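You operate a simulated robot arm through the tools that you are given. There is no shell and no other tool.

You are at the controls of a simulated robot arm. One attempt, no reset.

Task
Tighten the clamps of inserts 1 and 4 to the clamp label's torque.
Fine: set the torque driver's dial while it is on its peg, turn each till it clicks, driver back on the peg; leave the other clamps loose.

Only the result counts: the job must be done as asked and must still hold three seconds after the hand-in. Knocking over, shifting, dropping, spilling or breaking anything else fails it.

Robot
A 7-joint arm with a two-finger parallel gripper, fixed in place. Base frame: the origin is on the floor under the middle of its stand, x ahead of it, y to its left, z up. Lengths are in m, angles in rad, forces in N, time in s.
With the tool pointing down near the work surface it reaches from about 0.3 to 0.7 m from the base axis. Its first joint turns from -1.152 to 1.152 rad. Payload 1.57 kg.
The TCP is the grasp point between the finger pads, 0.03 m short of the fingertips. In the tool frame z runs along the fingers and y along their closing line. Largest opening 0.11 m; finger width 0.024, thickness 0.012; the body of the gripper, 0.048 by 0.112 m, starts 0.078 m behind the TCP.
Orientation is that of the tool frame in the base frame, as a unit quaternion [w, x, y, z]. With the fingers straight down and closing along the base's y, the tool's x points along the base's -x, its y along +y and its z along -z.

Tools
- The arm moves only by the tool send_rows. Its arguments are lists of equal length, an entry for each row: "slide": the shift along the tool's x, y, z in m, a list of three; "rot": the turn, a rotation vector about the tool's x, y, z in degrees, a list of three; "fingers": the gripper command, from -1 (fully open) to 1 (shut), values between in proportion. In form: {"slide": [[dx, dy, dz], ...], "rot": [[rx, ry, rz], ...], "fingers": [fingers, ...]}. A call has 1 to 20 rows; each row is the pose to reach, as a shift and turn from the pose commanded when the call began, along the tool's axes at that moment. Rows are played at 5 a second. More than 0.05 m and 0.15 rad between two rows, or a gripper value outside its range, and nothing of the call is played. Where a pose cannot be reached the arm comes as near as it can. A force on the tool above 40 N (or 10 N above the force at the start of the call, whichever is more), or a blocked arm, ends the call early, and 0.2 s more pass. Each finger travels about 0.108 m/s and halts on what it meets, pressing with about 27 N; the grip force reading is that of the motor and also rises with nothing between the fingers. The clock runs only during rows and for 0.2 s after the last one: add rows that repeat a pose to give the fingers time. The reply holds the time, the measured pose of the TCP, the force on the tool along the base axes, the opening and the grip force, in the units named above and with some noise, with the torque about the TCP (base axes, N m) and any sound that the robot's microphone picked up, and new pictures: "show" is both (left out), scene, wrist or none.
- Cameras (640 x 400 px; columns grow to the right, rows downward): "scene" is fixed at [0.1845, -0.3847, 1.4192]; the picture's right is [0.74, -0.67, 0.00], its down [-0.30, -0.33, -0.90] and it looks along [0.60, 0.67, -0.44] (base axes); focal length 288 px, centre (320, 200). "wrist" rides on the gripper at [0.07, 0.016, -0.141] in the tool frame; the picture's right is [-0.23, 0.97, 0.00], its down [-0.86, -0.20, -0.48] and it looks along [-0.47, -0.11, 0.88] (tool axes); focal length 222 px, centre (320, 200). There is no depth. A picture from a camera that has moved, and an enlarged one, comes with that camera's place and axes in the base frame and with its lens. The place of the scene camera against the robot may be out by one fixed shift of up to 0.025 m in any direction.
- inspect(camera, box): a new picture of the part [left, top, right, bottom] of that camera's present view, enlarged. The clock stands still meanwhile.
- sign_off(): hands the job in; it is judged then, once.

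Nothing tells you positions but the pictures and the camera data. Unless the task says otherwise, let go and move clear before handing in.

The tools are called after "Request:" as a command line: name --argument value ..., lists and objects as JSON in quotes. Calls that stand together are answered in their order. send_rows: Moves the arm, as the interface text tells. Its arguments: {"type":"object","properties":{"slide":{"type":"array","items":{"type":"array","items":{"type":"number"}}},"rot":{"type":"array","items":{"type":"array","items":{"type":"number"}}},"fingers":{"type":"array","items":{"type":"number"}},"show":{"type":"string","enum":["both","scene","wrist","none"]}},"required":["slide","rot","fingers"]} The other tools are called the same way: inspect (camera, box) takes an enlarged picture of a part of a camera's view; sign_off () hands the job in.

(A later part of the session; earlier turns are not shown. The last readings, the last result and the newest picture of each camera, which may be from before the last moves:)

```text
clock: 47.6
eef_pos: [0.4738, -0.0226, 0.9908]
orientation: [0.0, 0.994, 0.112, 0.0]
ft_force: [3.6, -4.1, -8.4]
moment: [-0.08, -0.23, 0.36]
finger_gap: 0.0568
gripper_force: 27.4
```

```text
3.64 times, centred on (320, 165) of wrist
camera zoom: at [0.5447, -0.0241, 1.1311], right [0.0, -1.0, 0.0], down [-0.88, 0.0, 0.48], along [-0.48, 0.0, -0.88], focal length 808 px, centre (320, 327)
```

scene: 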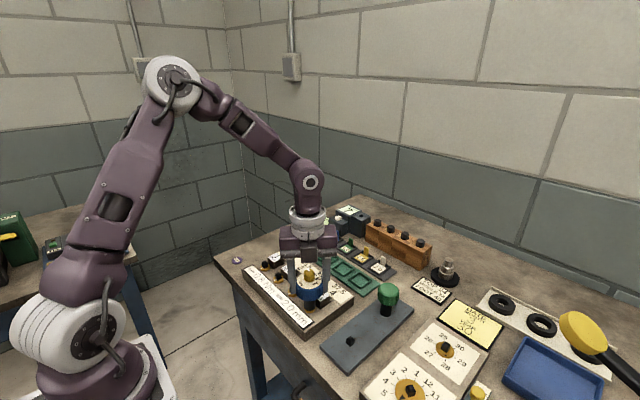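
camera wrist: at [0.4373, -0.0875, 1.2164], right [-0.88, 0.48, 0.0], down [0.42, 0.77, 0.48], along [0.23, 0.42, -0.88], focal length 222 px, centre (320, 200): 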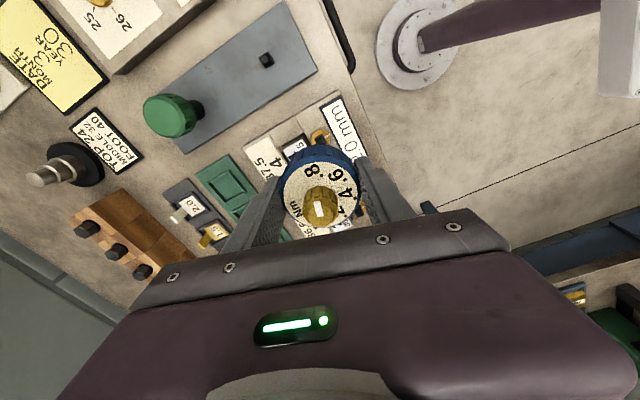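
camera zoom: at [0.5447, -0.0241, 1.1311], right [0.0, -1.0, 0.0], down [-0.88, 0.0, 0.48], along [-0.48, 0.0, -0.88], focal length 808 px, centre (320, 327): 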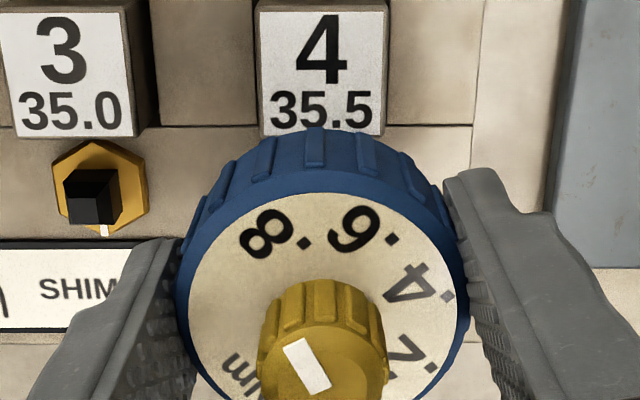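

Request:
send_rows --slide '[[0.0002, 0.0004, 0.0003], [0.0002, 0.0004, 0.0003], [0.0002, 0.0004, 0.0003], [0.0002, 0.0004, 0.0003], [0.0002, 0.0004, 0.0003]]' --rot '[[0, 0, 0], [0, 0, 4], [0, 0, 8], [0, 0, 12], [0, 0, 12]]' --fingers '[1, 1, 1, 1, 1]' --show "none"

Request:
inspect --camera "wrist" --box '[240, 110, 400, 220]'

Request:
inspect --camera "scene" --box '[284, 265, 340, 315]'

```text
clock: 48.8
eef_pos: [0.4747, -0.0232, 0.9898]
orientation: [0.0, 1.0, 0.007, -0.001]
ft_force: [-4.6, 0.1, 5.4]
moment: [0.05, 0.09, 0.34]
finger_gap: 0.057
gripper_force: 27.2
```

```text
3.64 times, centred on (320, 165) of wrist
camera zoom: at [0.5434, -0.0396, 1.1309], right [-0.21, -0.98, 0.0], down [-0.86, 0.19, 0.48], along [-0.47, 0.1, -0.88], focal length 808 px, centre (320, 327)
```

zoom: 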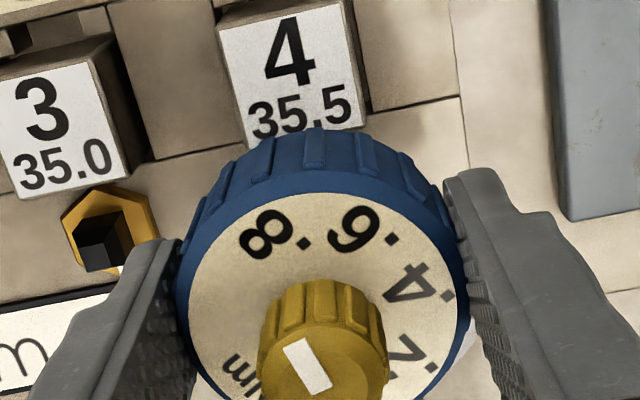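

```text
8.00 times, centred on (312, 290) of scene
camera zoom: at [0.1844, -0.3846, 1.4192], right [0.74, -0.67, 0.0], down [-0.3, -0.33, -0.9], along [0.6, 0.67, -0.44], focal length 2302 px, centre (384, -520)
```

zoom: 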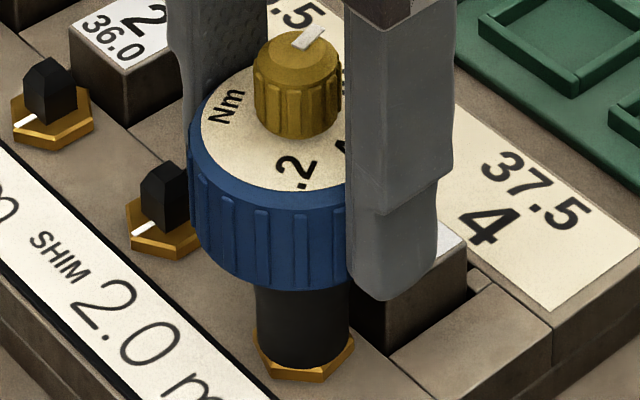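

Request:
send_rows --slide '[[-0.0003, 0.0, -0.0002], [-0.0003, 0.0, -0.0002], [-0.0003, 0.0, -0.0002], [-0.0003, 0.0, -0.0002], [-0.0003, 0.0, -0.0002]]' --rot '[[0, 0, 0], [0, 0, 4], [0, 0, 8], [0, 0, 12], [0, 0, 12]]' --fingers '[1, 1, 1, 1, 1]' --show "scene"

Request:
inspect --camera "wrist" --box '[240, 110, 400, 220]'

```text
clock: 50.0
eef_pos: [0.473, -0.024, 0.9907]
orientation: [0.001, 0.995, -0.098, -0.001]
ft_force: [0.3, -7.0, -10.1]
moment: [-0.31, 0.0, 0.45]
finger_gap: 0.057
gripper_force: 26.6
```

scene: 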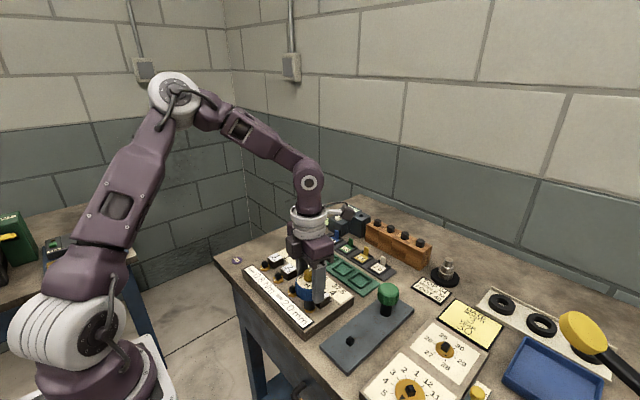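

```text
3.64 times, centred on (320, 165) of wrist
camera zoom: at [0.5386, -0.054, 1.1311], right [-0.41, -0.91, 0.0], down [-0.8, 0.36, 0.48], along [-0.44, 0.2, -0.88], focal length 808 px, centre (320, 327)
```

zoom: 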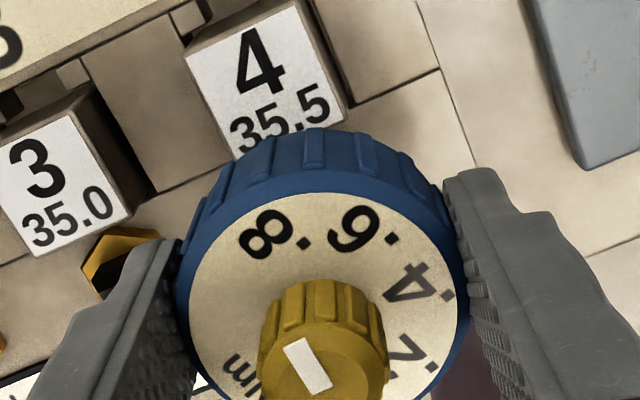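

Torque 0.45 Nm, about 254° turned. Continuing with smaller steps.

Request:
send_rows --slide '[[0.0001, 0.0006, 0.0004], [0.0001, 0.0006, 0.0004], [0.0001, 0.0006, 0.0004], [0.0001, 0.0006, 0.0004], [0.0001, 0.0006, 0.0004]]' --rot '[[0, 0, 0], [0, 0, 3], [0, 0, 6], [0, 0, 9], [0, 0, 9]]' --fingers '[1, 1, 1, 1, 1]' --show "none"

Request:
inspect --camera "wrist" --box '[240, 110, 400, 220]'

```text
clock: 51.2
eef_pos: [0.4738, -0.0233, 0.9906]
orientation: [0.0, 0.985, -0.175, 0.0]
ft_force: [-0.7, -4.9, 5.0]
moment: [-0.15, 0.12, 0.43]
finger_gap: 0.0567
gripper_force: 27.5
```

```text
3.64 times, centred on (320, 165) of wrist
camera zoom: at [0.533, -0.0643, 1.1311], right [-0.55, -0.84, 0.0], down [-0.73, 0.48, 0.48], along [-0.4, 0.26, -0.88], focal length 808 px, centre (320, 327)
```

zoom: 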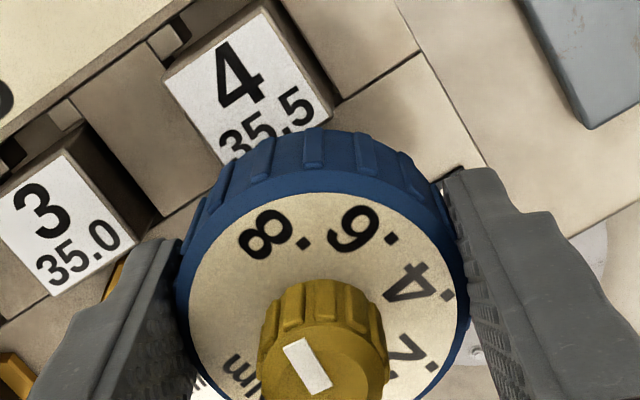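

Request:
send_rows --slide '[[0.0001, 0.0004, -0.0001], [0.0001, 0.0004, -0.0001], [0.0001, 0.0004, -0.0001], [0.0001, 0.0004, -0.0001], [0.0001, 0.0004, -0.0001]]' --rot '[[0, 0, 0], [0, 0, 4], [0, 0, 8], [0, 0, 12], [0, 0, 12]]' --fingers '[1, 1, 1, 1, 1]' --show "none"

Request:
inspect --camera "wrist" --box '[240, 110, 400, 220]'

```text
clock: 52.4
eef_pos: [0.4737, -0.0243, 0.9911]
orientation: [0.0, 0.961, -0.276, -0.001]
ft_force: [1.5, -5.1, -6.6]
moment: [-0.08, -0.11, 0.4]
finger_gap: 0.0568
gripper_force: 27.0
```

```text
3.64 times, centred on (320, 165) of wrist
camera zoom: at [0.5234, -0.0764, 1.131], right [-0.71, -0.7, 0.0], down [-0.62, 0.62, 0.48], along [-0.34, 0.34, -0.88], focal length 808 px, centre (320, 327)
```

zoom: 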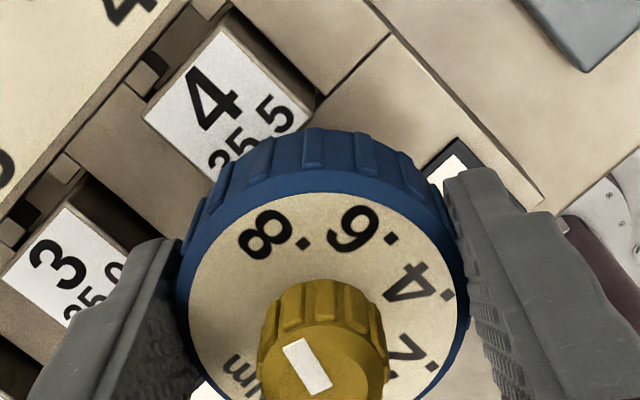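

Request:
send_rows --slide '[[0.0003, 0.0003, 0.0003], [0.0003, 0.0003, 0.0003], [0.0003, 0.0003, 0.0003], [0.0003, 0.0003, 0.0003], [0.0003, 0.0003, 0.0003]]' --rot '[[0, 0, 0], [0, 0, 4], [0, 0, 8], [0, 0, 12], [0, 0, 12]]' --fingers '[1, 1, 1, 1, 1]' --show "none"

Request:
inspect --camera "wrist" --box '[240, 110, 400, 220]'

Request:
inspect --camera "scene" --box '[284, 265, 340, 315]'

```text
clock: 53.6
eef_pos: [0.473, -0.0243, 0.9906]
orientation: [0.0, 0.927, -0.375, 0.0]
ft_force: [-1.9, -2.2, 1.7]
moment: [-0.19, 0.08, 0.41]
finger_gap: 0.0567
gripper_force: 27.3
```

```text
3.64 times, centred on (320, 165) of wrist
camera zoom: at [0.5116, -0.0861, 1.131], right [-0.84, -0.54, 0.0], down [-0.47, 0.74, 0.48], along [-0.26, 0.4, -0.88], focal length 808 px, centre (320, 327)
```

zoom: 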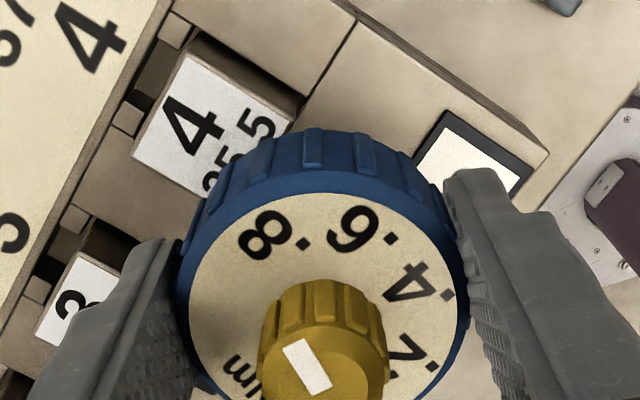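

```text
8.00 times, centred on (312, 290) of scene
camera zoom: at [0.1844, -0.3847, 1.4192], right [0.74, -0.67, 0.0], down [-0.3, -0.33, -0.9], along [0.6, 0.67, -0.44], focal length 2302 px, centre (384, -520)
```

zoom: 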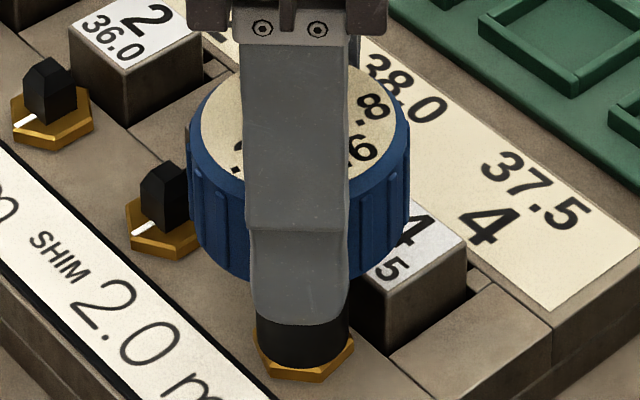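

Request:
send_rows --slide '[[-0.0001, 0.0002, 0.0], [-0.0001, 0.0003, 0.0], [-0.0001, 0.0004, 0.0], [-0.0001, 0.0004, 0.0], [-0.0001, 0.0004, 0.0]]' --rot '[[0, 0, 4], [0, 0, 8], [0, 0, 12], [0, 0, 16], [0, 0, 16]]' --fingers '[1, 1, 1, 1, 1]' --show "none"

Request:
inspect --camera "wrist" --box '[240, 110, 400, 220]'

```text
clock: 54.8
eef_pos: [0.4732, -0.0245, 0.9908]
orientation: [0.001, 0.882, -0.47, 0.001]
ft_force: [-6.8, -6.1, 6.6]
moment: [-0.37, 0.25, 0.34]
finger_gap: 0.0571
gripper_force: 26.8
out of reach, approached as far as the arm can: row 4, 5
```

```text
3.64 times, centred on (320, 165) of wrist
camera zoom: at [0.498, -0.0931, 1.1311], right [-0.94, -0.35, 0.0], down [-0.31, 0.82, 0.48], along [-0.17, 0.45, -0.88], focal length 808 px, centre (320, 327)
```

zoom: 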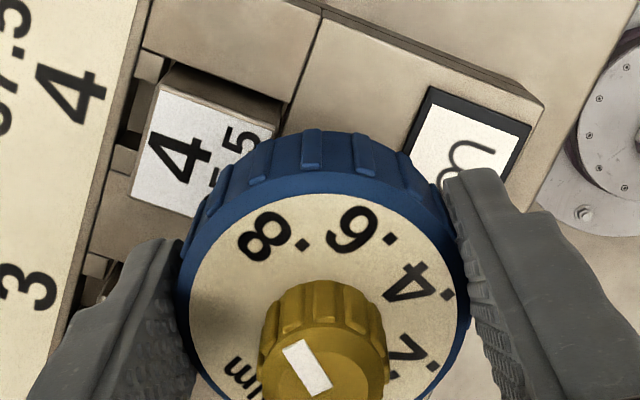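

The wrist reached its rotation limit (~298° turned so far, no click). I'll relieve the side load, release the driver standing on the stem, and look before rotating back to regrip.

Request:
send_rows --slide '[[0.0002, 0.0006, -0.0002], [0.0002, 0.0006, -0.0002], [0.0002, 0.0006, -0.0002], [0.0002, 0.0006, -0.0002], [0.0002, 0.0006, -0.0002], [0.0002, 0.0006, -0.0002]]' --rot '[[0, 0, -4], [0, 0, -4], [0, 0, -4], [0, 0, -4], [0, 0, -4], [0, 0, -4]]' --fingers '[1, 1, 0, -0.4, -0.5, -0.5]' --show "both"

Request:
inspect --camera "wrist" --box '[240, 110, 400, 220]'

Request:
inspect --camera "scene" --box '[284, 265, 340, 315]'

```text
clock: 56.2
eef_pos: [0.4734, -0.0242, 0.9906]
orientation: [0.0, 0.899, -0.439, 0.0]
ft_force: [0.5, -0.1, -0.9]
moment: [-0.02, -0.01, 0.0]
finger_gap: 0.0827
gripper_force: 0.1
camera wrist: at [0.5024, -0.091, 1.1312], right [-0.91, -0.42, 0.0], down [-0.37, 0.8, 0.48], along [-0.2, 0.43, -0.88], focal length 222 px, centre (320, 200)
```

scene: 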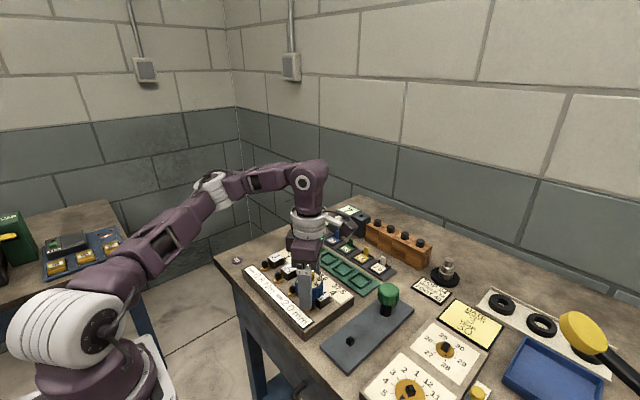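
wrist: 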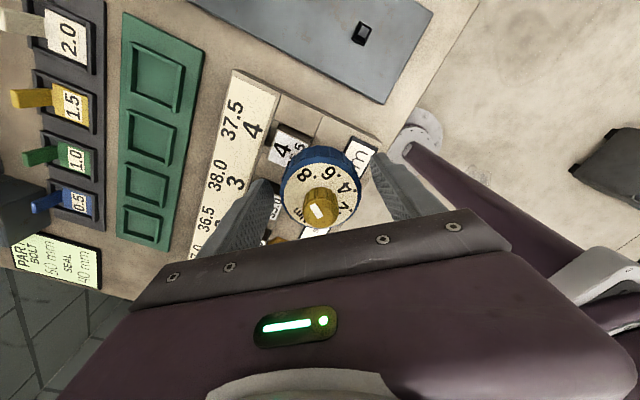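

```text
3.64 times, centred on (320, 165) of wrist
camera zoom: at [0.5024, -0.091, 1.1312], right [-0.91, -0.42, 0.0], down [-0.37, 0.8, 0.48], along [-0.2, 0.43, -0.88], focal length 808 px, centre (320, 327)
```

zoom: 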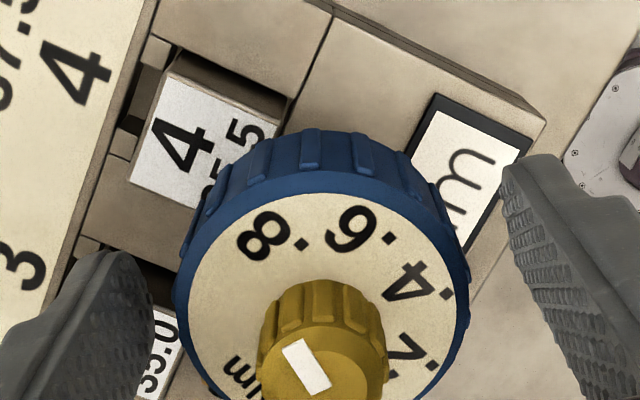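

```text
8.00 times, centred on (312, 290) of scene
camera zoom: at [0.1845, -0.3847, 1.4192], right [0.74, -0.67, 0.0], down [-0.3, -0.33, -0.9], along [0.6, 0.67, -0.44], focal length 2302 px, centre (384, -520)
```

zoom: 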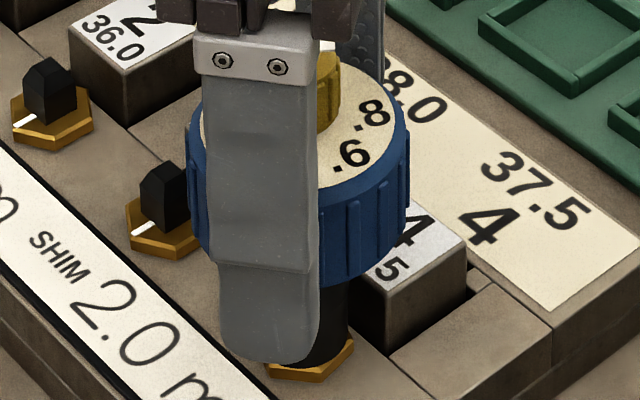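

The driver stands securely on the stem. I'll raise the hand above it, rotate back CCW, and regrip.

Request:
send_rows --slide '[[0, 0, -0.02], [0, 0, -0.045], [0, 0, -0.07], [0, 0, -0.07], [0, 0, -0.07], [0, 0, -0.07], [0, 0, -0.07], [0, 0, -0.07], [0, 0, -0.07], [0, 0, -0.07], [0, 0, -0.07], [0, 0, -0.07], [0, 0, -0.07], [0, 0, -0.07], [0, 0, -0.07], [0, 0, -0.07], [0, 0, -0.07], [0, 0, -0.07], [0, 0, -0.07], [0, 0, -0.07]]' --rot '[[0, 0, 0], [0, 0, 0], [0, 0, 0], [0, 0, -8], [0, 0, -16], [0, 0, -24], [0, 0, -32], [0, 0, -40], [0, 0, -48], [0, 0, -56], [0, 0, -64], [0, 0, -72], [0, 0, -80], [0, 0, -88], [0, 0, -96], [0, 0, -104], [0, 0, -112], [0, 0, -120], [0, 0, -128], [0, 0, -128]]' --fingers '[-0.5, -0.5, -0.5, -0.5, -0.5, -0.5, -0.5, -0.5, -0.5, -0.5, -0.5, -0.5, -0.5, -0.5, -0.5, -0.5, -0.5, -0.5, -0.5, -0.5]' --show "both"

```text
clock: 60.4
eef_pos: [0.4725, -0.025, 1.0599]
orientation: [0.0, 0.787, 0.617, -0.001]
ft_force: [-0.2, 0.5, -0.7]
moment: [0.0, -0.02, 0.01]
finger_gap: 0.0826
gripper_force: 0.1
camera wrist: at [0.5049, 0.0374, 1.2013], right [0.89, -0.46, 0.0], down [-0.4, -0.78, 0.48], along [-0.22, -0.43, -0.88], focal length 222 px, centre (320, 200)
```

scene: 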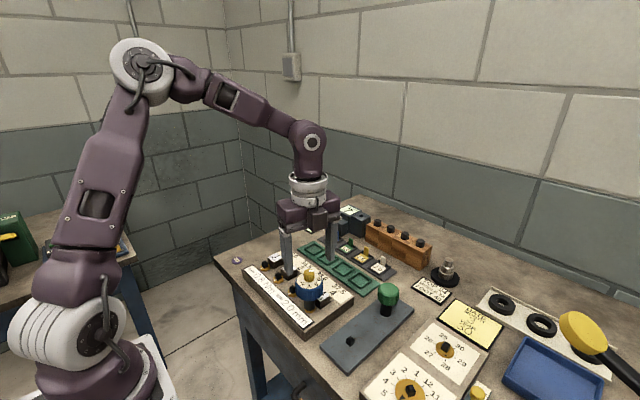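
wrist: 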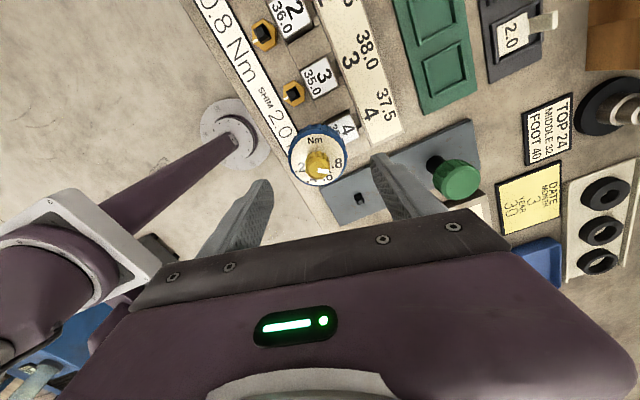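

Hand is back in a normal configuration and the driver is untouched. Checking its pose and then finishing the counter-rotation.

Request:
inspect --camera "wrist" --box '[280, 115, 360, 195]'

Request:
send_rows --slide '[[0, 0, 0], [0, 0, 0], [0, 0, 0], [0, 0, 0], [0, 0, 0], [0, 0, 0], [0, 0, 0], [0, 0, 0], [0, 0, 0], [0, 0, 0], [0, 0, 0], [0, 0, 0], [0, 0, 0], [0, 0, 0], [0, 0, 0], [0, 0, 0], [0, 0, 0], [0, 0, 0]]' --rot '[[0, 0, -8], [0, 0, -16], [0, 0, -24], [0, 0, -32], [0, 0, -40], [0, 0, -48], [0, 0, -56], [0, 0, -64], [0, 0, -72], [0, 0, -80], [0, 0, -88], [0, 0, -96], [0, 0, -104], [0, 0, -112], [0, 0, -120], [0, 0, -128], [0, 0, -134], [0, 0, -134]]' --fingers '[-0.5, -0.5, -0.5, -0.5, -0.5, -0.5, -0.5, -0.5, -0.5, -0.5, -0.5, -0.5, -0.5, -0.5, -0.5, -0.5, -0.5, -0.5]' --show "both"

Request:
inspect --camera "wrist" --box '[284, 125, 360, 173]'

```text
5.00 times, centred on (320, 155) of wrist
camera zoom: at [0.5049, 0.0374, 1.2013], right [0.89, -0.46, 0.0], down [-0.4, -0.78, 0.48], along [-0.22, -0.43, -0.88], focal length 1111 px, centre (320, 425)
```

zoom: 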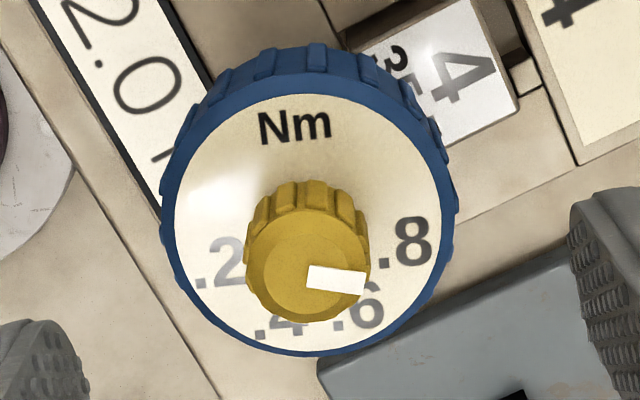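

```text
clock: 64.2
eef_pos: [0.4735, -0.0253, 1.0603]
orientation: [0.0, -0.26, 0.966, 0.0]
ft_force: [0.4, -0.4, -0.1]
moment: [0.01, -0.01, 0.05]
finger_gap: 0.0827
gripper_force: 0.1
camera wrist: at [0.4038, -0.0469, 1.2012], right [-0.29, 0.96, 0.0], down [0.84, 0.26, 0.48], along [0.46, 0.14, -0.88], focal length 222 px, centre (320, 200)
```

scene: 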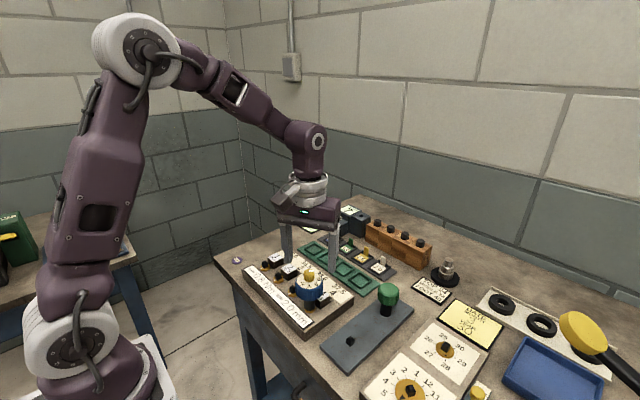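
wrist: 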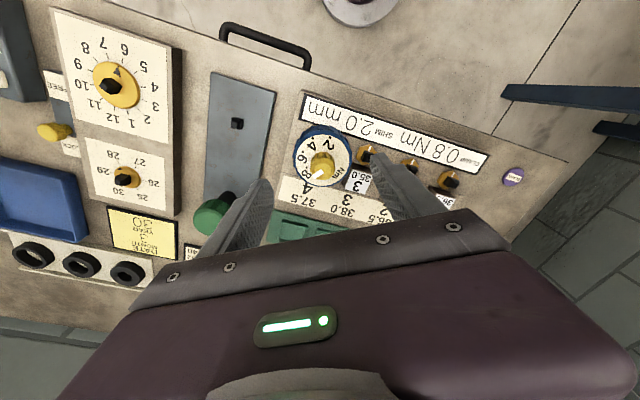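

```text
8.33 times, centred on (322, 149) of wrist
camera zoom: at [0.4038, -0.0469, 1.2012], right [-0.29, 0.96, 0.0], down [0.84, 0.26, 0.48], along [0.46, 0.14, -0.88], focal length 1851 px, centre (303, 625)
```

zoom: 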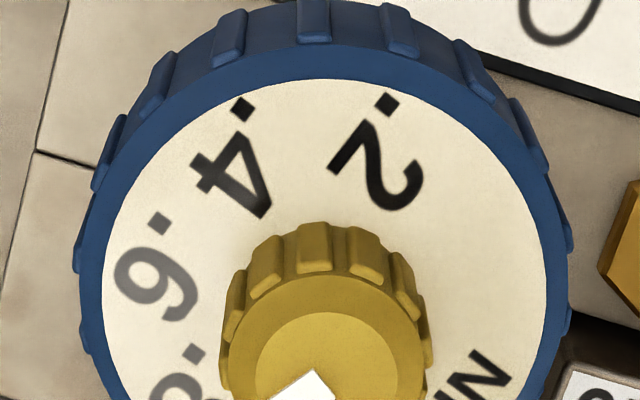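

Request:
inspect --camera "wrist" --box '[284, 140, 360, 188]'

Request:
inspect --camera "scene" --box '[280, 255, 344, 315]'

```text
8.33 times, centred on (322, 164) of wrist
camera zoom: at [0.4038, -0.0469, 1.2012], right [-0.29, 0.96, 0.0], down [0.84, 0.26, 0.48], along [0.46, 0.14, -0.88], focal length 1851 px, centre (303, 500)
```

zoom: 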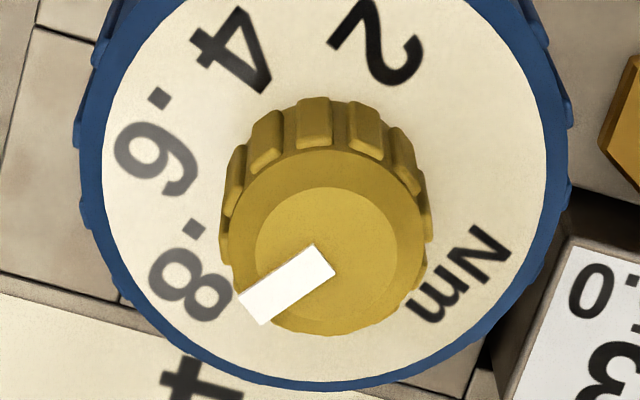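

```text
6.67 times, centred on (312, 285) of scene
camera zoom: at [0.1845, -0.3847, 1.4192], right [0.74, -0.67, 0.0], down [-0.3, -0.33, -0.9], along [0.6, 0.67, -0.44], focal length 1919 px, centre (373, -367)
```

zoom: 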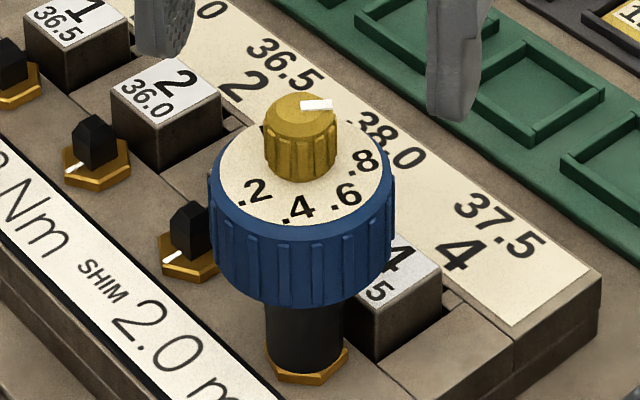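

The dial still reads .8; the driver has turned about 292° CW so far. Now rotating to the regrip yaw and re-centring on the driver.

Request:
send_rows --slide '[[0.0004, 0.0022, 0], [0.0004, 0.0022, 0], [0.0004, 0.0022, 0], [0.0004, 0.0022, 0], [0.0004, 0.0022, 0], [0.0004, 0.0022, 0]]' --rot '[[0, 0, -8], [0, 0, -16], [0, 0, -24], [0, 0, -32], [0, 0, -37.9], [0, 0, -37.9]]' --fingers '[-0.5, -0.5, -0.5, -0.5, -0.5, -0.5]' --show "none"

Request:
inspect --camera "wrist" --box '[284, 140, 360, 188]'

Request:
inspect --camera "wrist" --box '[220, 110, 420, 220]'

```text
clock: 65.6
eef_pos: [0.4716, -0.0237, 1.0609]
orientation: [0.0, -0.56, 0.829, 0.0]
ft_force: [-0.7, 0.0, -0.4]
moment: [-0.01, 0.0, 0.0]
finger_gap: 0.0825
gripper_force: 0.1
```

```text
8.33 times, centred on (322, 164) of wrist
camera zoom: at [0.4297, -0.0832, 1.2009], right [-0.82, 0.58, 0.0], down [0.51, 0.72, 0.48], along [0.28, 0.39, -0.88], focal length 1851 px, centre (303, 500)
```

zoom: 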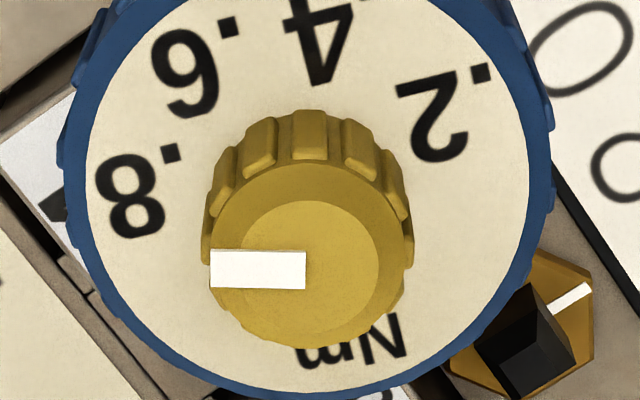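

```text
3.20 times, centred on (320, 165) of wrist
camera zoom: at [0.4297, -0.0832, 1.2009], right [-0.82, 0.58, 0.0], down [0.51, 0.72, 0.48], along [0.28, 0.39, -0.88], focal length 711 px, centre (320, 312)
```

zoom: 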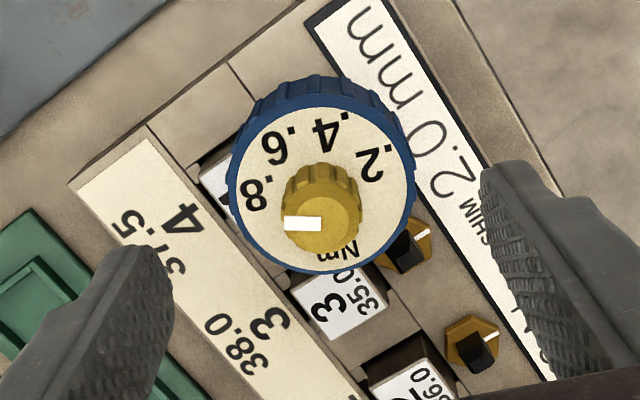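

The hand is centred on the driver within 0.5 mm. Descending and regripping.

Request:
send_rows --slide '[[0, 0, 0.02], [0, 0, 0.04], [0, 0, 0.06], [0, 0, 0.07], [0, 0, 0.07], [0, 0, 0.07], [0, 0, 0.07], [0, 0, 0.07], [0, 0, 0.07]]' --rot '[[0, 0, 0], [0, 0, 0], [0, 0, 0], [0, 0, 0], [0, 0, 0], [0, 0, 0], [0, 0, 0], [0, 0, 0], [0, 0, 0]]' --fingers '[-0.5, -0.5, -0.5, -0.5, -0.5, -0.1, 0.2, 1, 1]' --show "none"

Request:
inspect --camera "wrist" --box '[240, 110, 400, 220]'

Request:
inspect --camera "scene" --box '[284, 265, 340, 315]'

```text
clock: 67.6
eef_pos: [0.4719, -0.0234, 0.9888]
orientation: [-0.001, -0.558, 0.83, -0.001]
ft_force: [0.1, 0.4, -0.1]
moment: [-0.02, 0.02, -0.02]
finger_gap: 0.0572
gripper_force: 27.2
```

```text
3.64 times, centred on (320, 165) of wrist
camera zoom: at [0.4298, -0.0833, 1.1311], right [-0.82, 0.58, 0.0], down [0.51, 0.72, 0.48], along [0.28, 0.39, -0.88], focal length 808 px, centre (320, 327)
```

zoom: 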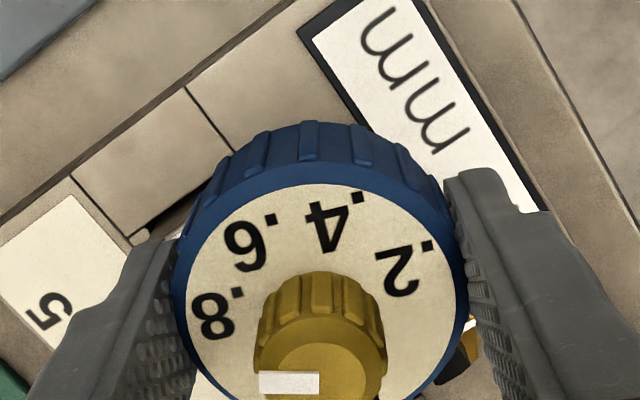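

```text
8.00 times, centred on (312, 290) of scene
camera zoom: at [0.1846, -0.3847, 1.4192], right [0.74, -0.67, 0.0], down [-0.3, -0.33, -0.9], along [0.6, 0.67, -0.44], focal length 2302 px, centre (384, -520)
```

zoom: 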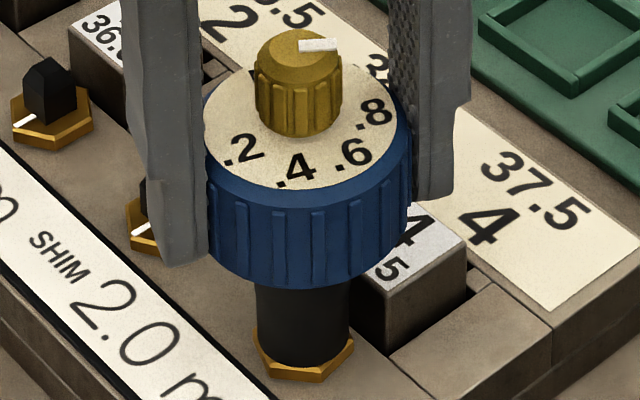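

Regripped cleanly with near-zero side load. Resuming the clockwise turn.

Request:
send_rows --slide '[[0, 0, 0], [0, 0, 0], [0, 0, 0], [0, 0, 0], [0, 0, 0]]' --rot '[[0, 0, 4], [0, 0, 8], [0, 0, 12], [0, 0, 15], [0, 0, 15]]' --fingers '[1, 1, 1, 1, 1]' --show "none"

Request:
inspect --camera "wrist" --box '[240, 110, 400, 220]'

```text
clock: 68.8
eef_pos: [0.4711, -0.0232, 0.9893]
orientation: [0.0, -0.444, 0.896, 0.0]
ft_force: [-5.1, 0.5, -0.5]
moment: [0.03, 0.17, 0.35]
finger_gap: 0.0565
gripper_force: 27.0
```

```text
3.64 times, centred on (320, 165) of wrist
camera zoom: at [0.4158, -0.0704, 1.1309], right [-0.64, 0.77, 0.0], down [0.68, 0.56, 0.48], along [0.37, 0.31, -0.88], focal length 808 px, centre (320, 327)
```

zoom: 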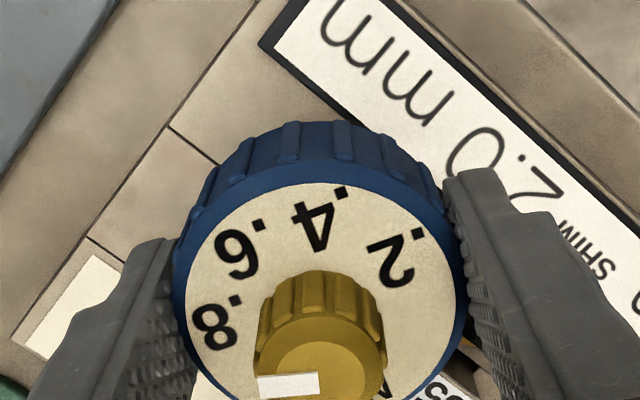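

Request:
send_rows --slide '[[0.0002, 0.0003, 0], [0.0002, 0.0003, 0], [0.0002, 0.0003, 0], [0.0002, 0.0003, 0], [0.0002, 0.0003, 0]]' --rot '[[0, 0, 4], [0, 0, 8], [0, 0, 12], [0, 0, 15], [0, 0, 15]]' --fingers '[1, 1, 1, 1, 1]' --show "none"

Request:
inspect --camera "wrist" --box '[240, 110, 400, 220]'

```text
clock: 70.0
eef_pos: [0.4714, -0.0233, 0.9897]
orientation: [0.0, -0.324, 0.946, 0.0]
ft_force: [-2.5, -0.1, 0.2]
moment: [-0.2, 0.16, 0.52]
finger_gap: 0.0566
gripper_force: 27.0
```

```text
3.64 times, centred on (320, 165) of wrist
camera zoom: at [0.4058, -0.0542, 1.1309], right [-0.42, 0.91, 0.0], down [0.8, 0.37, 0.48], along [0.43, 0.2, -0.88], focal length 808 px, centre (320, 327)
```

zoom: 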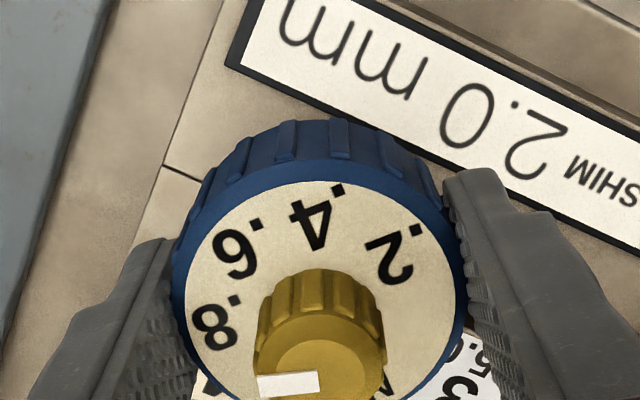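

Torque is building: 0.52 Nm, grip holding. Continuing in smaller steps toward the click.

Request:
send_rows --slide '[[0.0001, 0.0001, 0], [0.0001, 0.0001, 0], [0.0001, 0.0001, 0], [0.0001, 0.0001, 0]]' --rot '[[0, 0, 3], [0, 0, 6], [0, 0, 9], [0, 0, 9]]' --fingers '[1, 1, 1, 1]' --show "none"

Request:
inspect --camera "wrist" --box '[240, 110, 400, 220]'

```text
clock: 71.0
eef_pos: [0.4717, -0.0225, 0.9907]
orientation: [0.0, -0.249, 0.969, 0.0]
ft_force: [4.7, 1.9, -5.8]
moment: [0.09, -0.08, 0.47]
finger_gap: 0.0569
gripper_force: 27.2
```

```text
3.64 times, centred on (320, 165) of wrist
camera zoom: at [0.4019, -0.0437, 1.131], right [-0.27, 0.96, 0.0], down [0.85, 0.24, 0.48], along [0.46, 0.13, -0.88], focal length 808 px, centre (320, 327)
```

zoom: 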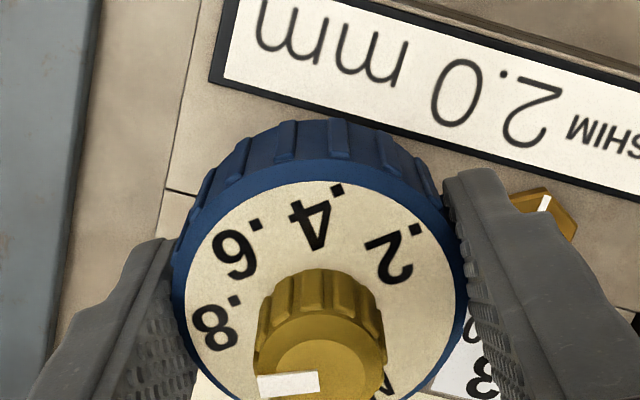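

Request:
send_rows --slide '[[-0.0003, 0, 0.0002], [-0.0003, 0, 0.0002], [-0.0003, 0, 0.0002], [-0.0003, 0, 0.0002]]' --rot '[[0, 0, 4], [0, 0, 8], [0, 0, 12], [0, 0, 12]]' --fingers '[1, 1, 1, 1]' --show "none"

Request:
inspect --camera "wrist" --box '[240, 110, 400, 220]'

```text
clock: 72.0
eef_pos: [0.4711, -0.0236, 0.9895]
orientation: [0.0, -0.146, 0.989, 0.0]
ft_force: [0.1, -0.8, 2.3]
moment: [-0.05, 0.14, 0.41]
finger_gap: 0.0566
gripper_force: 26.3
```

```text
3.64 times, centred on (320, 165) of wrist
camera zoom: at [0.3995, -0.0289, 1.131], right [-0.06, 1.0, 0.0], down [0.88, 0.06, 0.48], along [0.48, 0.03, -0.88], focal length 808 px, centre (320, 327)
```

zoom: 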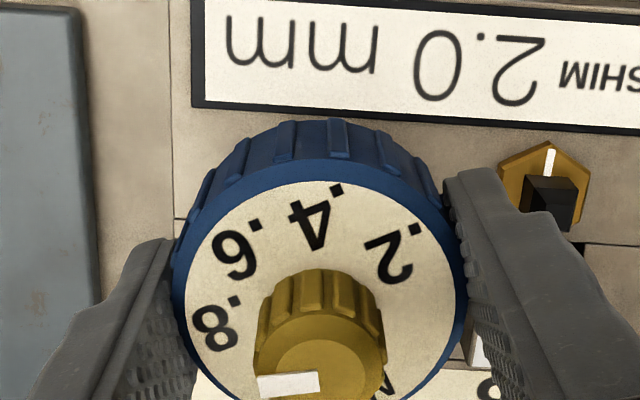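

Request:
send_rows --slide '[[0, 0, 0], [0, 0, 0], [0, 0, 0], [0, 0, 0], [0, 0, 0], [0, 0, 0]]' --rot '[[0, 0, 4], [0, 0, 8], [0, 0, 12], [0, 0, 16], [0, 0, 20], [0, 0, 20]]' --fingers '[1, 1, 1, 1, 1, 1]' --show "none"

Request:
inspect --camera "wrist" --box '[240, 110, 400, 220]'

Request:
inspect --camera "scene" --box '[284, 265, 340, 315]'

```text
clock: 73.4
eef_pos: [0.4708, -0.0228, 0.9897]
orientation: [0.0, 0.027, 1.0, 0.0]
ft_force: [-1.7, 2.2, -0.3]
moment: [-0.07, 0.12, 0.47]
finger_gap: 0.0568
gripper_force: 26.9
```

```text
3.64 times, centred on (320, 165) of wrist
camera zoom: at [0.4022, -0.0042, 1.131], right [0.28, 0.96, 0.0], down [0.84, -0.25, 0.48], along [0.46, -0.13, -0.88], focal length 808 px, centre (320, 327)
```

zoom: 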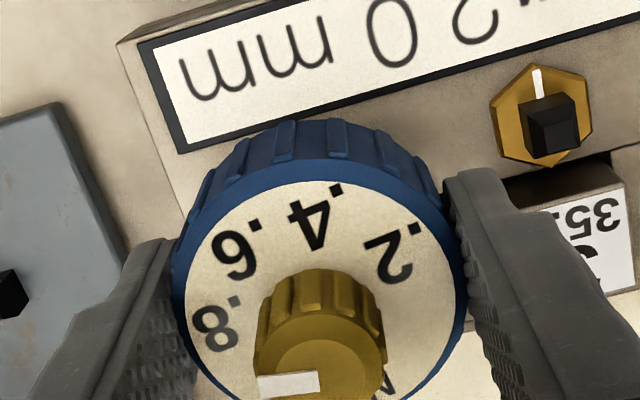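

```text
8.00 times, centred on (312, 290) of scene
camera zoom: at [0.1845, -0.3846, 1.4192], right [0.74, -0.67, 0.0], down [-0.3, -0.33, -0.9], along [0.6, 0.67, -0.44], focal length 2302 px, centre (384, -520)
```

zoom: 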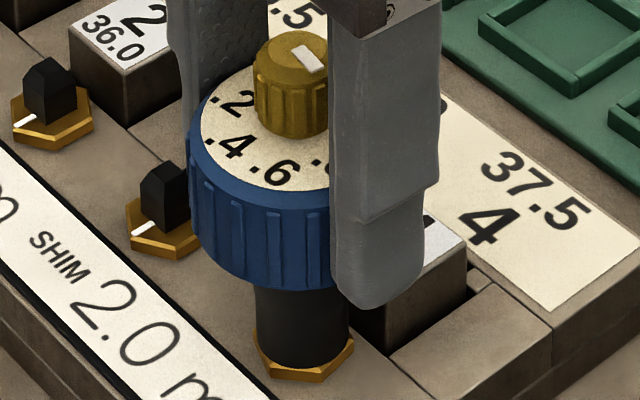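

No slip, side loads low, torque 0.47 Nm, ~355° turned. Continuing.

Request:
send_rows --slide '[[0, 0, 0], [0, 0, 0], [0, 0, 0], [0, 0, 0], [0, 0, 0], [0, 0, 0]]' --rot '[[0, 0, 4], [0, 0, 8], [0, 0, 12], [0, 0, 16], [0, 0, 20], [0, 0, 20]]' --fingers '[1, 1, 1, 1, 1, 1]' --show "none"

Request:
inspect --camera "wrist" --box '[240, 110, 400, 220]'

```text
clock: 74.8
eef_pos: [0.4713, -0.0229, 0.9903]
orientation: [0.0, 0.201, 0.98, 0.0]
ft_force: [-1.0, 4.3, 0.4]
moment: [0.03, 0.05, 0.43]
finger_gap: 0.0568
gripper_force: 27.2
```

```text
3.64 times, centred on (320, 165) of wrist
camera zoom: at [0.4132, 0.0182, 1.1311], right [0.59, 0.81, 0.0], down [0.71, -0.52, 0.48], along [0.39, -0.28, -0.88], focal length 808 px, centre (320, 327)
```

zoom: 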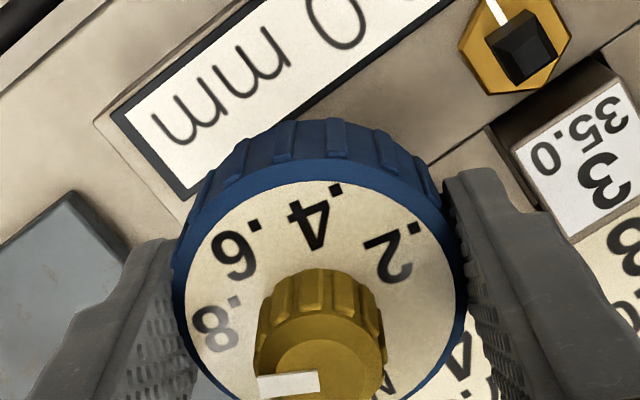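

Request:
send_rows --slide '[[0.0001, 0.0003, 0], [0.0001, 0.0003, 0], [0.0001, 0.0003, 0], [0.0001, 0.0003, 0], [0.0001, 0.0003, 0], [0.0001, 0.0003, 0]]' --rot '[[0, 0, 4], [0, 0, 8], [0, 0, 12], [0, 0, 16], [0, 0, 20], [0, 0, 20]]' --fingers '[1, 1, 1, 1, 1, 1]' --show "none"

Request:
inspect --camera "wrist" --box '[240, 110, 400, 220]'

```text
clock: 76.2
eef_pos: [0.4706, -0.0231, 0.9896]
orientation: [0.0, 0.368, 0.93, 0.0]
ft_force: [-0.4, 1.5, 0.2]
moment: [-0.16, -0.03, 0.51]
finger_gap: 0.0569
gripper_force: 26.7
```

```text
3.64 times, centred on (320, 165) of wrist
camera zoom: at [0.4312, 0.0354, 1.1309], right [0.83, 0.55, 0.0], down [0.49, -0.73, 0.48], along [0.27, -0.4, -0.88], focal length 808 px, centre (320, 327)
```

zoom: 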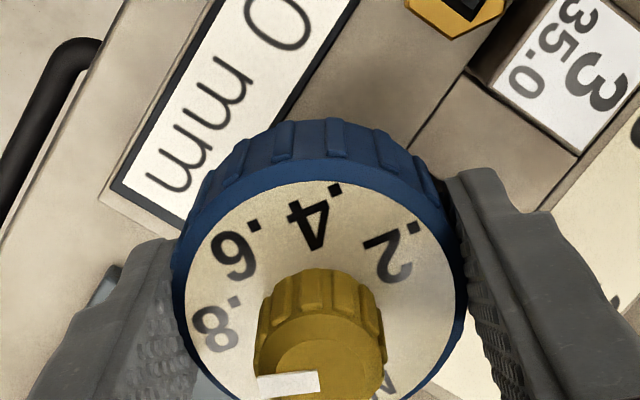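

Request:
send_rows --slide '[[0.0001, 0.0001, 0], [0.0001, 0.0001, 0], [0.0001, 0.0001, 0], [0.0001, 0.0001, 0], [0.0001, 0.0001, 0], [0.0001, 0.0001, 0]]' --rot '[[0, 0, 4], [0, 0, 8], [0, 0, 12], [0, 0, 16], [0, 0, 20], [0, 0, 20]]' --fingers '[1, 1, 1, 1, 1, 1]' --show "none"

Request:
inspect --camera "wrist" --box '[240, 110, 400, 220]'

```text
clock: 77.6
eef_pos: [0.4705, -0.0232, 0.9906]
orientation: [0.0, 0.523, 0.852, 0.0]
ft_force: [0.5, 0.1, 7.1]
moment: [0.01, -0.04, 0.53]
finger_gap: 0.0567
gripper_force: 27.1
```

```text
3.64 times, centred on (320, 165) of wrist
camera zoom: at [0.4539, 0.0454, 1.1309], right [0.97, 0.24, 0.0], down [0.21, -0.85, 0.48], along [0.11, -0.47, -0.88], focal length 808 px, centre (320, 327)
```

zoom: 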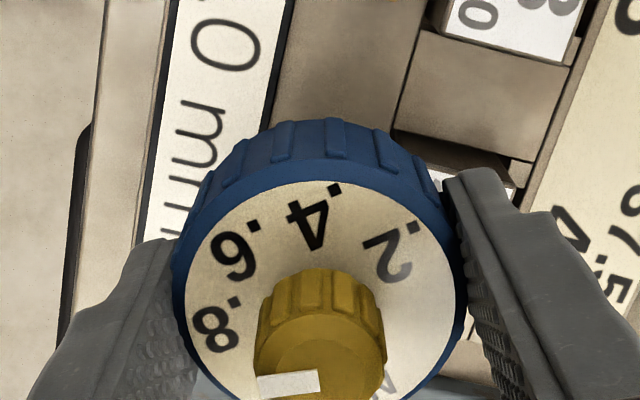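

Torque slowly rising (0.53 Nm at ~415°). Continuing with longer strokes since side loads are small.

Request:
send_rows --slide '[[0, 0, -0.0002], [0, 0, -0.0002], [0, 0, -0.0002], [0, 0, -0.0002], [0, 0, -0.0002], [0, 0, -0.0002], [0, 0, -0.0002]]' --rot '[[0, 0, 4], [0, 0, 8], [0, 0, 12], [0, 0, 16], [0, 0, 20], [0, 0, 24], [0, 0, 24]]' --fingers '[1, 1, 1, 1, 1, 1, 1]' --show "none"

Request:
inspect --camera "wrist" --box '[240, 110, 400, 220]'

```text
clock: 79.2
eef_pos: [0.471, -0.0222, 0.9895]
orientation: [0.0, 0.69, 0.724, 0.0]
ft_force: [3.2, -1.1, 3.8]
moment: [0.02, -0.07, 0.42]
finger_gap: 0.0569
gripper_force: 27.6
```

```text
3.64 times, centred on (320, 165) of wrist
camera zoom: at [0.4837, 0.0462, 1.1309], right [0.98, -0.18, 0.0], down [-0.16, -0.86, 0.48], along [-0.09, -0.47, -0.88], focal length 808 px, centre (320, 327)
```

zoom: 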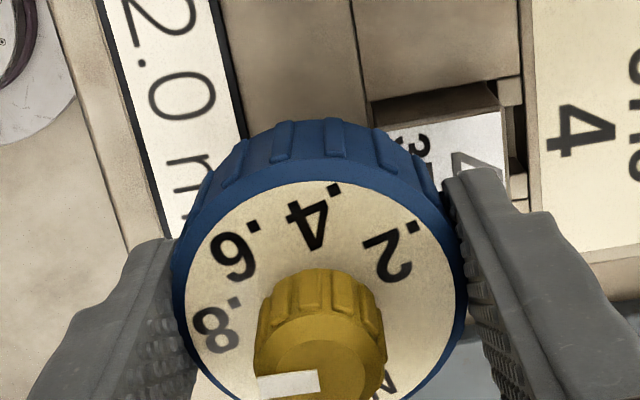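

Let me verify the hex itself is turning with the driver.

Request:
inspect --camera "scene" --box '[298, 296, 330, 316]'

Request:
inspect --camera "scene" --box '[284, 265, 340, 315]'

```text
16.00 times, centred on (314, 306) of scene
camera zoom: at [0.1846, -0.3847, 1.4192], right [0.74, -0.67, 0.0], down [-0.3, -0.33, -0.9], along [0.6, 0.67, -0.44], focal length 4605 px, centre (416, -1496)
```

zoom: 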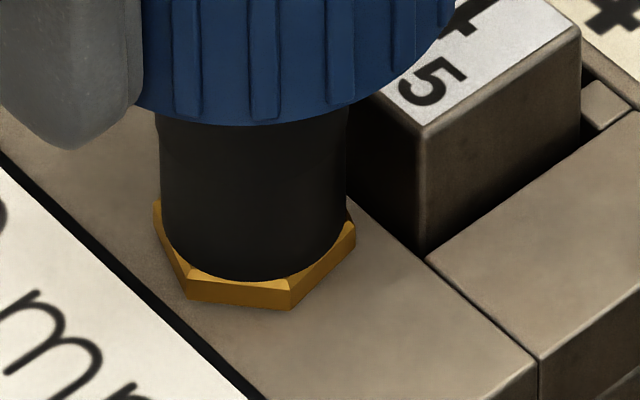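

```text
8.00 times, centred on (312, 290) of scene
camera zoom: at [0.1846, -0.3847, 1.4192], right [0.74, -0.67, 0.0], down [-0.3, -0.33, -0.9], along [0.6, 0.67, -0.44], focal length 2302 px, centre (384, -520)
```

zoom: 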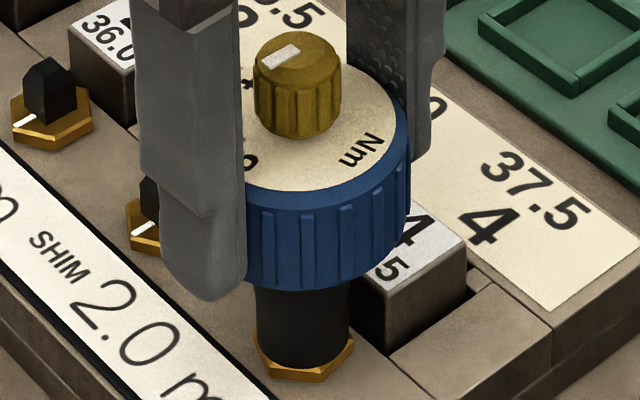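

The hex is turning with the socket. Continuing with longer strokes.

Request:
send_rows --slide '[[0, 0.0002, 0], [0, 0.0002, 0], [0, 0.0002, 0], [0, 0.0002, 0], [0, 0.0002, 0], [0, 0.0002, 0], [0, 0.0002, 0], [0, 0.0002, 0]]' --rot '[[0, 0, 4], [0, 0, 8], [0, 0, 12], [0, 0, 16], [0, 0, 20], [0, 0, 24], [0, 0, 28], [0, 0, 28]]' --fingers '[1, 1, 1, 1, 1, 1, 1, 1]' --show "none"

Request:
inspect --camera "wrist" --box '[240, 110, 400, 220]'

```text
clock: 81.0
eef_pos: [0.4718, -0.0236, 0.9908]
orientation: [-0.001, 0.845, 0.535, 0.0]
ft_force: [5.5, -3.2, -4.7]
moment: [-0.18, -0.15, 0.43]
finger_gap: 0.0571
gripper_force: 27.0
```

```text
3.64 times, centred on (320, 165) of wrist
camera zoom: at [0.5155, 0.0321, 1.1311], right [0.78, -0.62, 0.0], down [-0.54, -0.69, 0.48], along [-0.3, -0.38, -0.88], focal length 808 px, centre (320, 327)
```

zoom: 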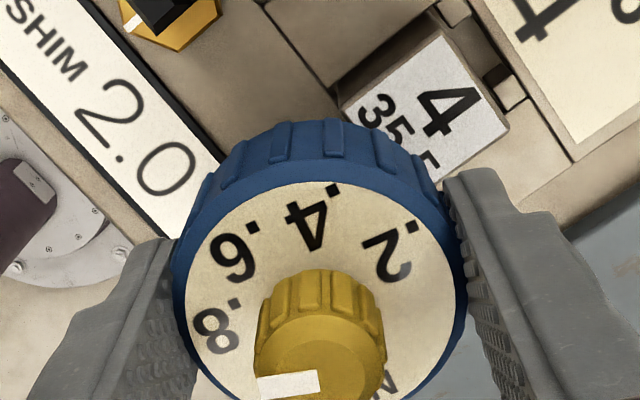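

Request:
send_rows --slide '[[0, 0.0005, 0.0002], [0, 0.0005, 0.0002], [0, 0.0005, 0.0002], [0, 0.0005, 0.0002], [0, 0.0006, 0.0002], [0, 0.0006, 0.0002], [0, 0.0007, 0.0002], [0, 0.0007, 0.0002]]' --rot '[[0, 0, 4], [0, 0, 8], [0, 0, 12], [0, 0, 16], [0, 0, 20], [0, 0, 24], [0, 0, 28], [0, 0, 28]]' --fingers '[1, 1, 1, 1, 1, 1, 1, 1]' --show "none"

Request:
inspect --camera "wrist" --box '[240, 110, 400, 220]'

```text
clock: 82.8
eef_pos: [0.4718, -0.023, 0.9899]
orientation: [0.0, 0.949, 0.315, 0.0]
ft_force: [-2.5, -1.4, 7.3]
moment: [-0.16, 0.07, 0.38]
finger_gap: 0.0568
gripper_force: 27.3
```

```text
3.64 times, centred on (320, 165) of wrist
camera zoom: at [0.5368, 0.0046, 1.1309], right [0.4, -0.92, 0.0], down [-0.8, -0.35, 0.48], along [-0.44, -0.19, -0.88], focal length 808 px, centre (320, 327)
```

zoom: 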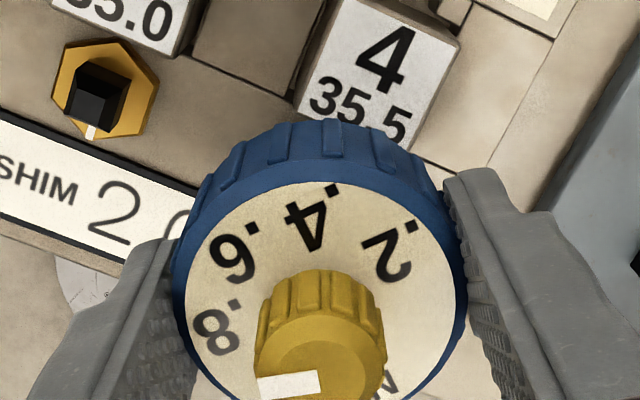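

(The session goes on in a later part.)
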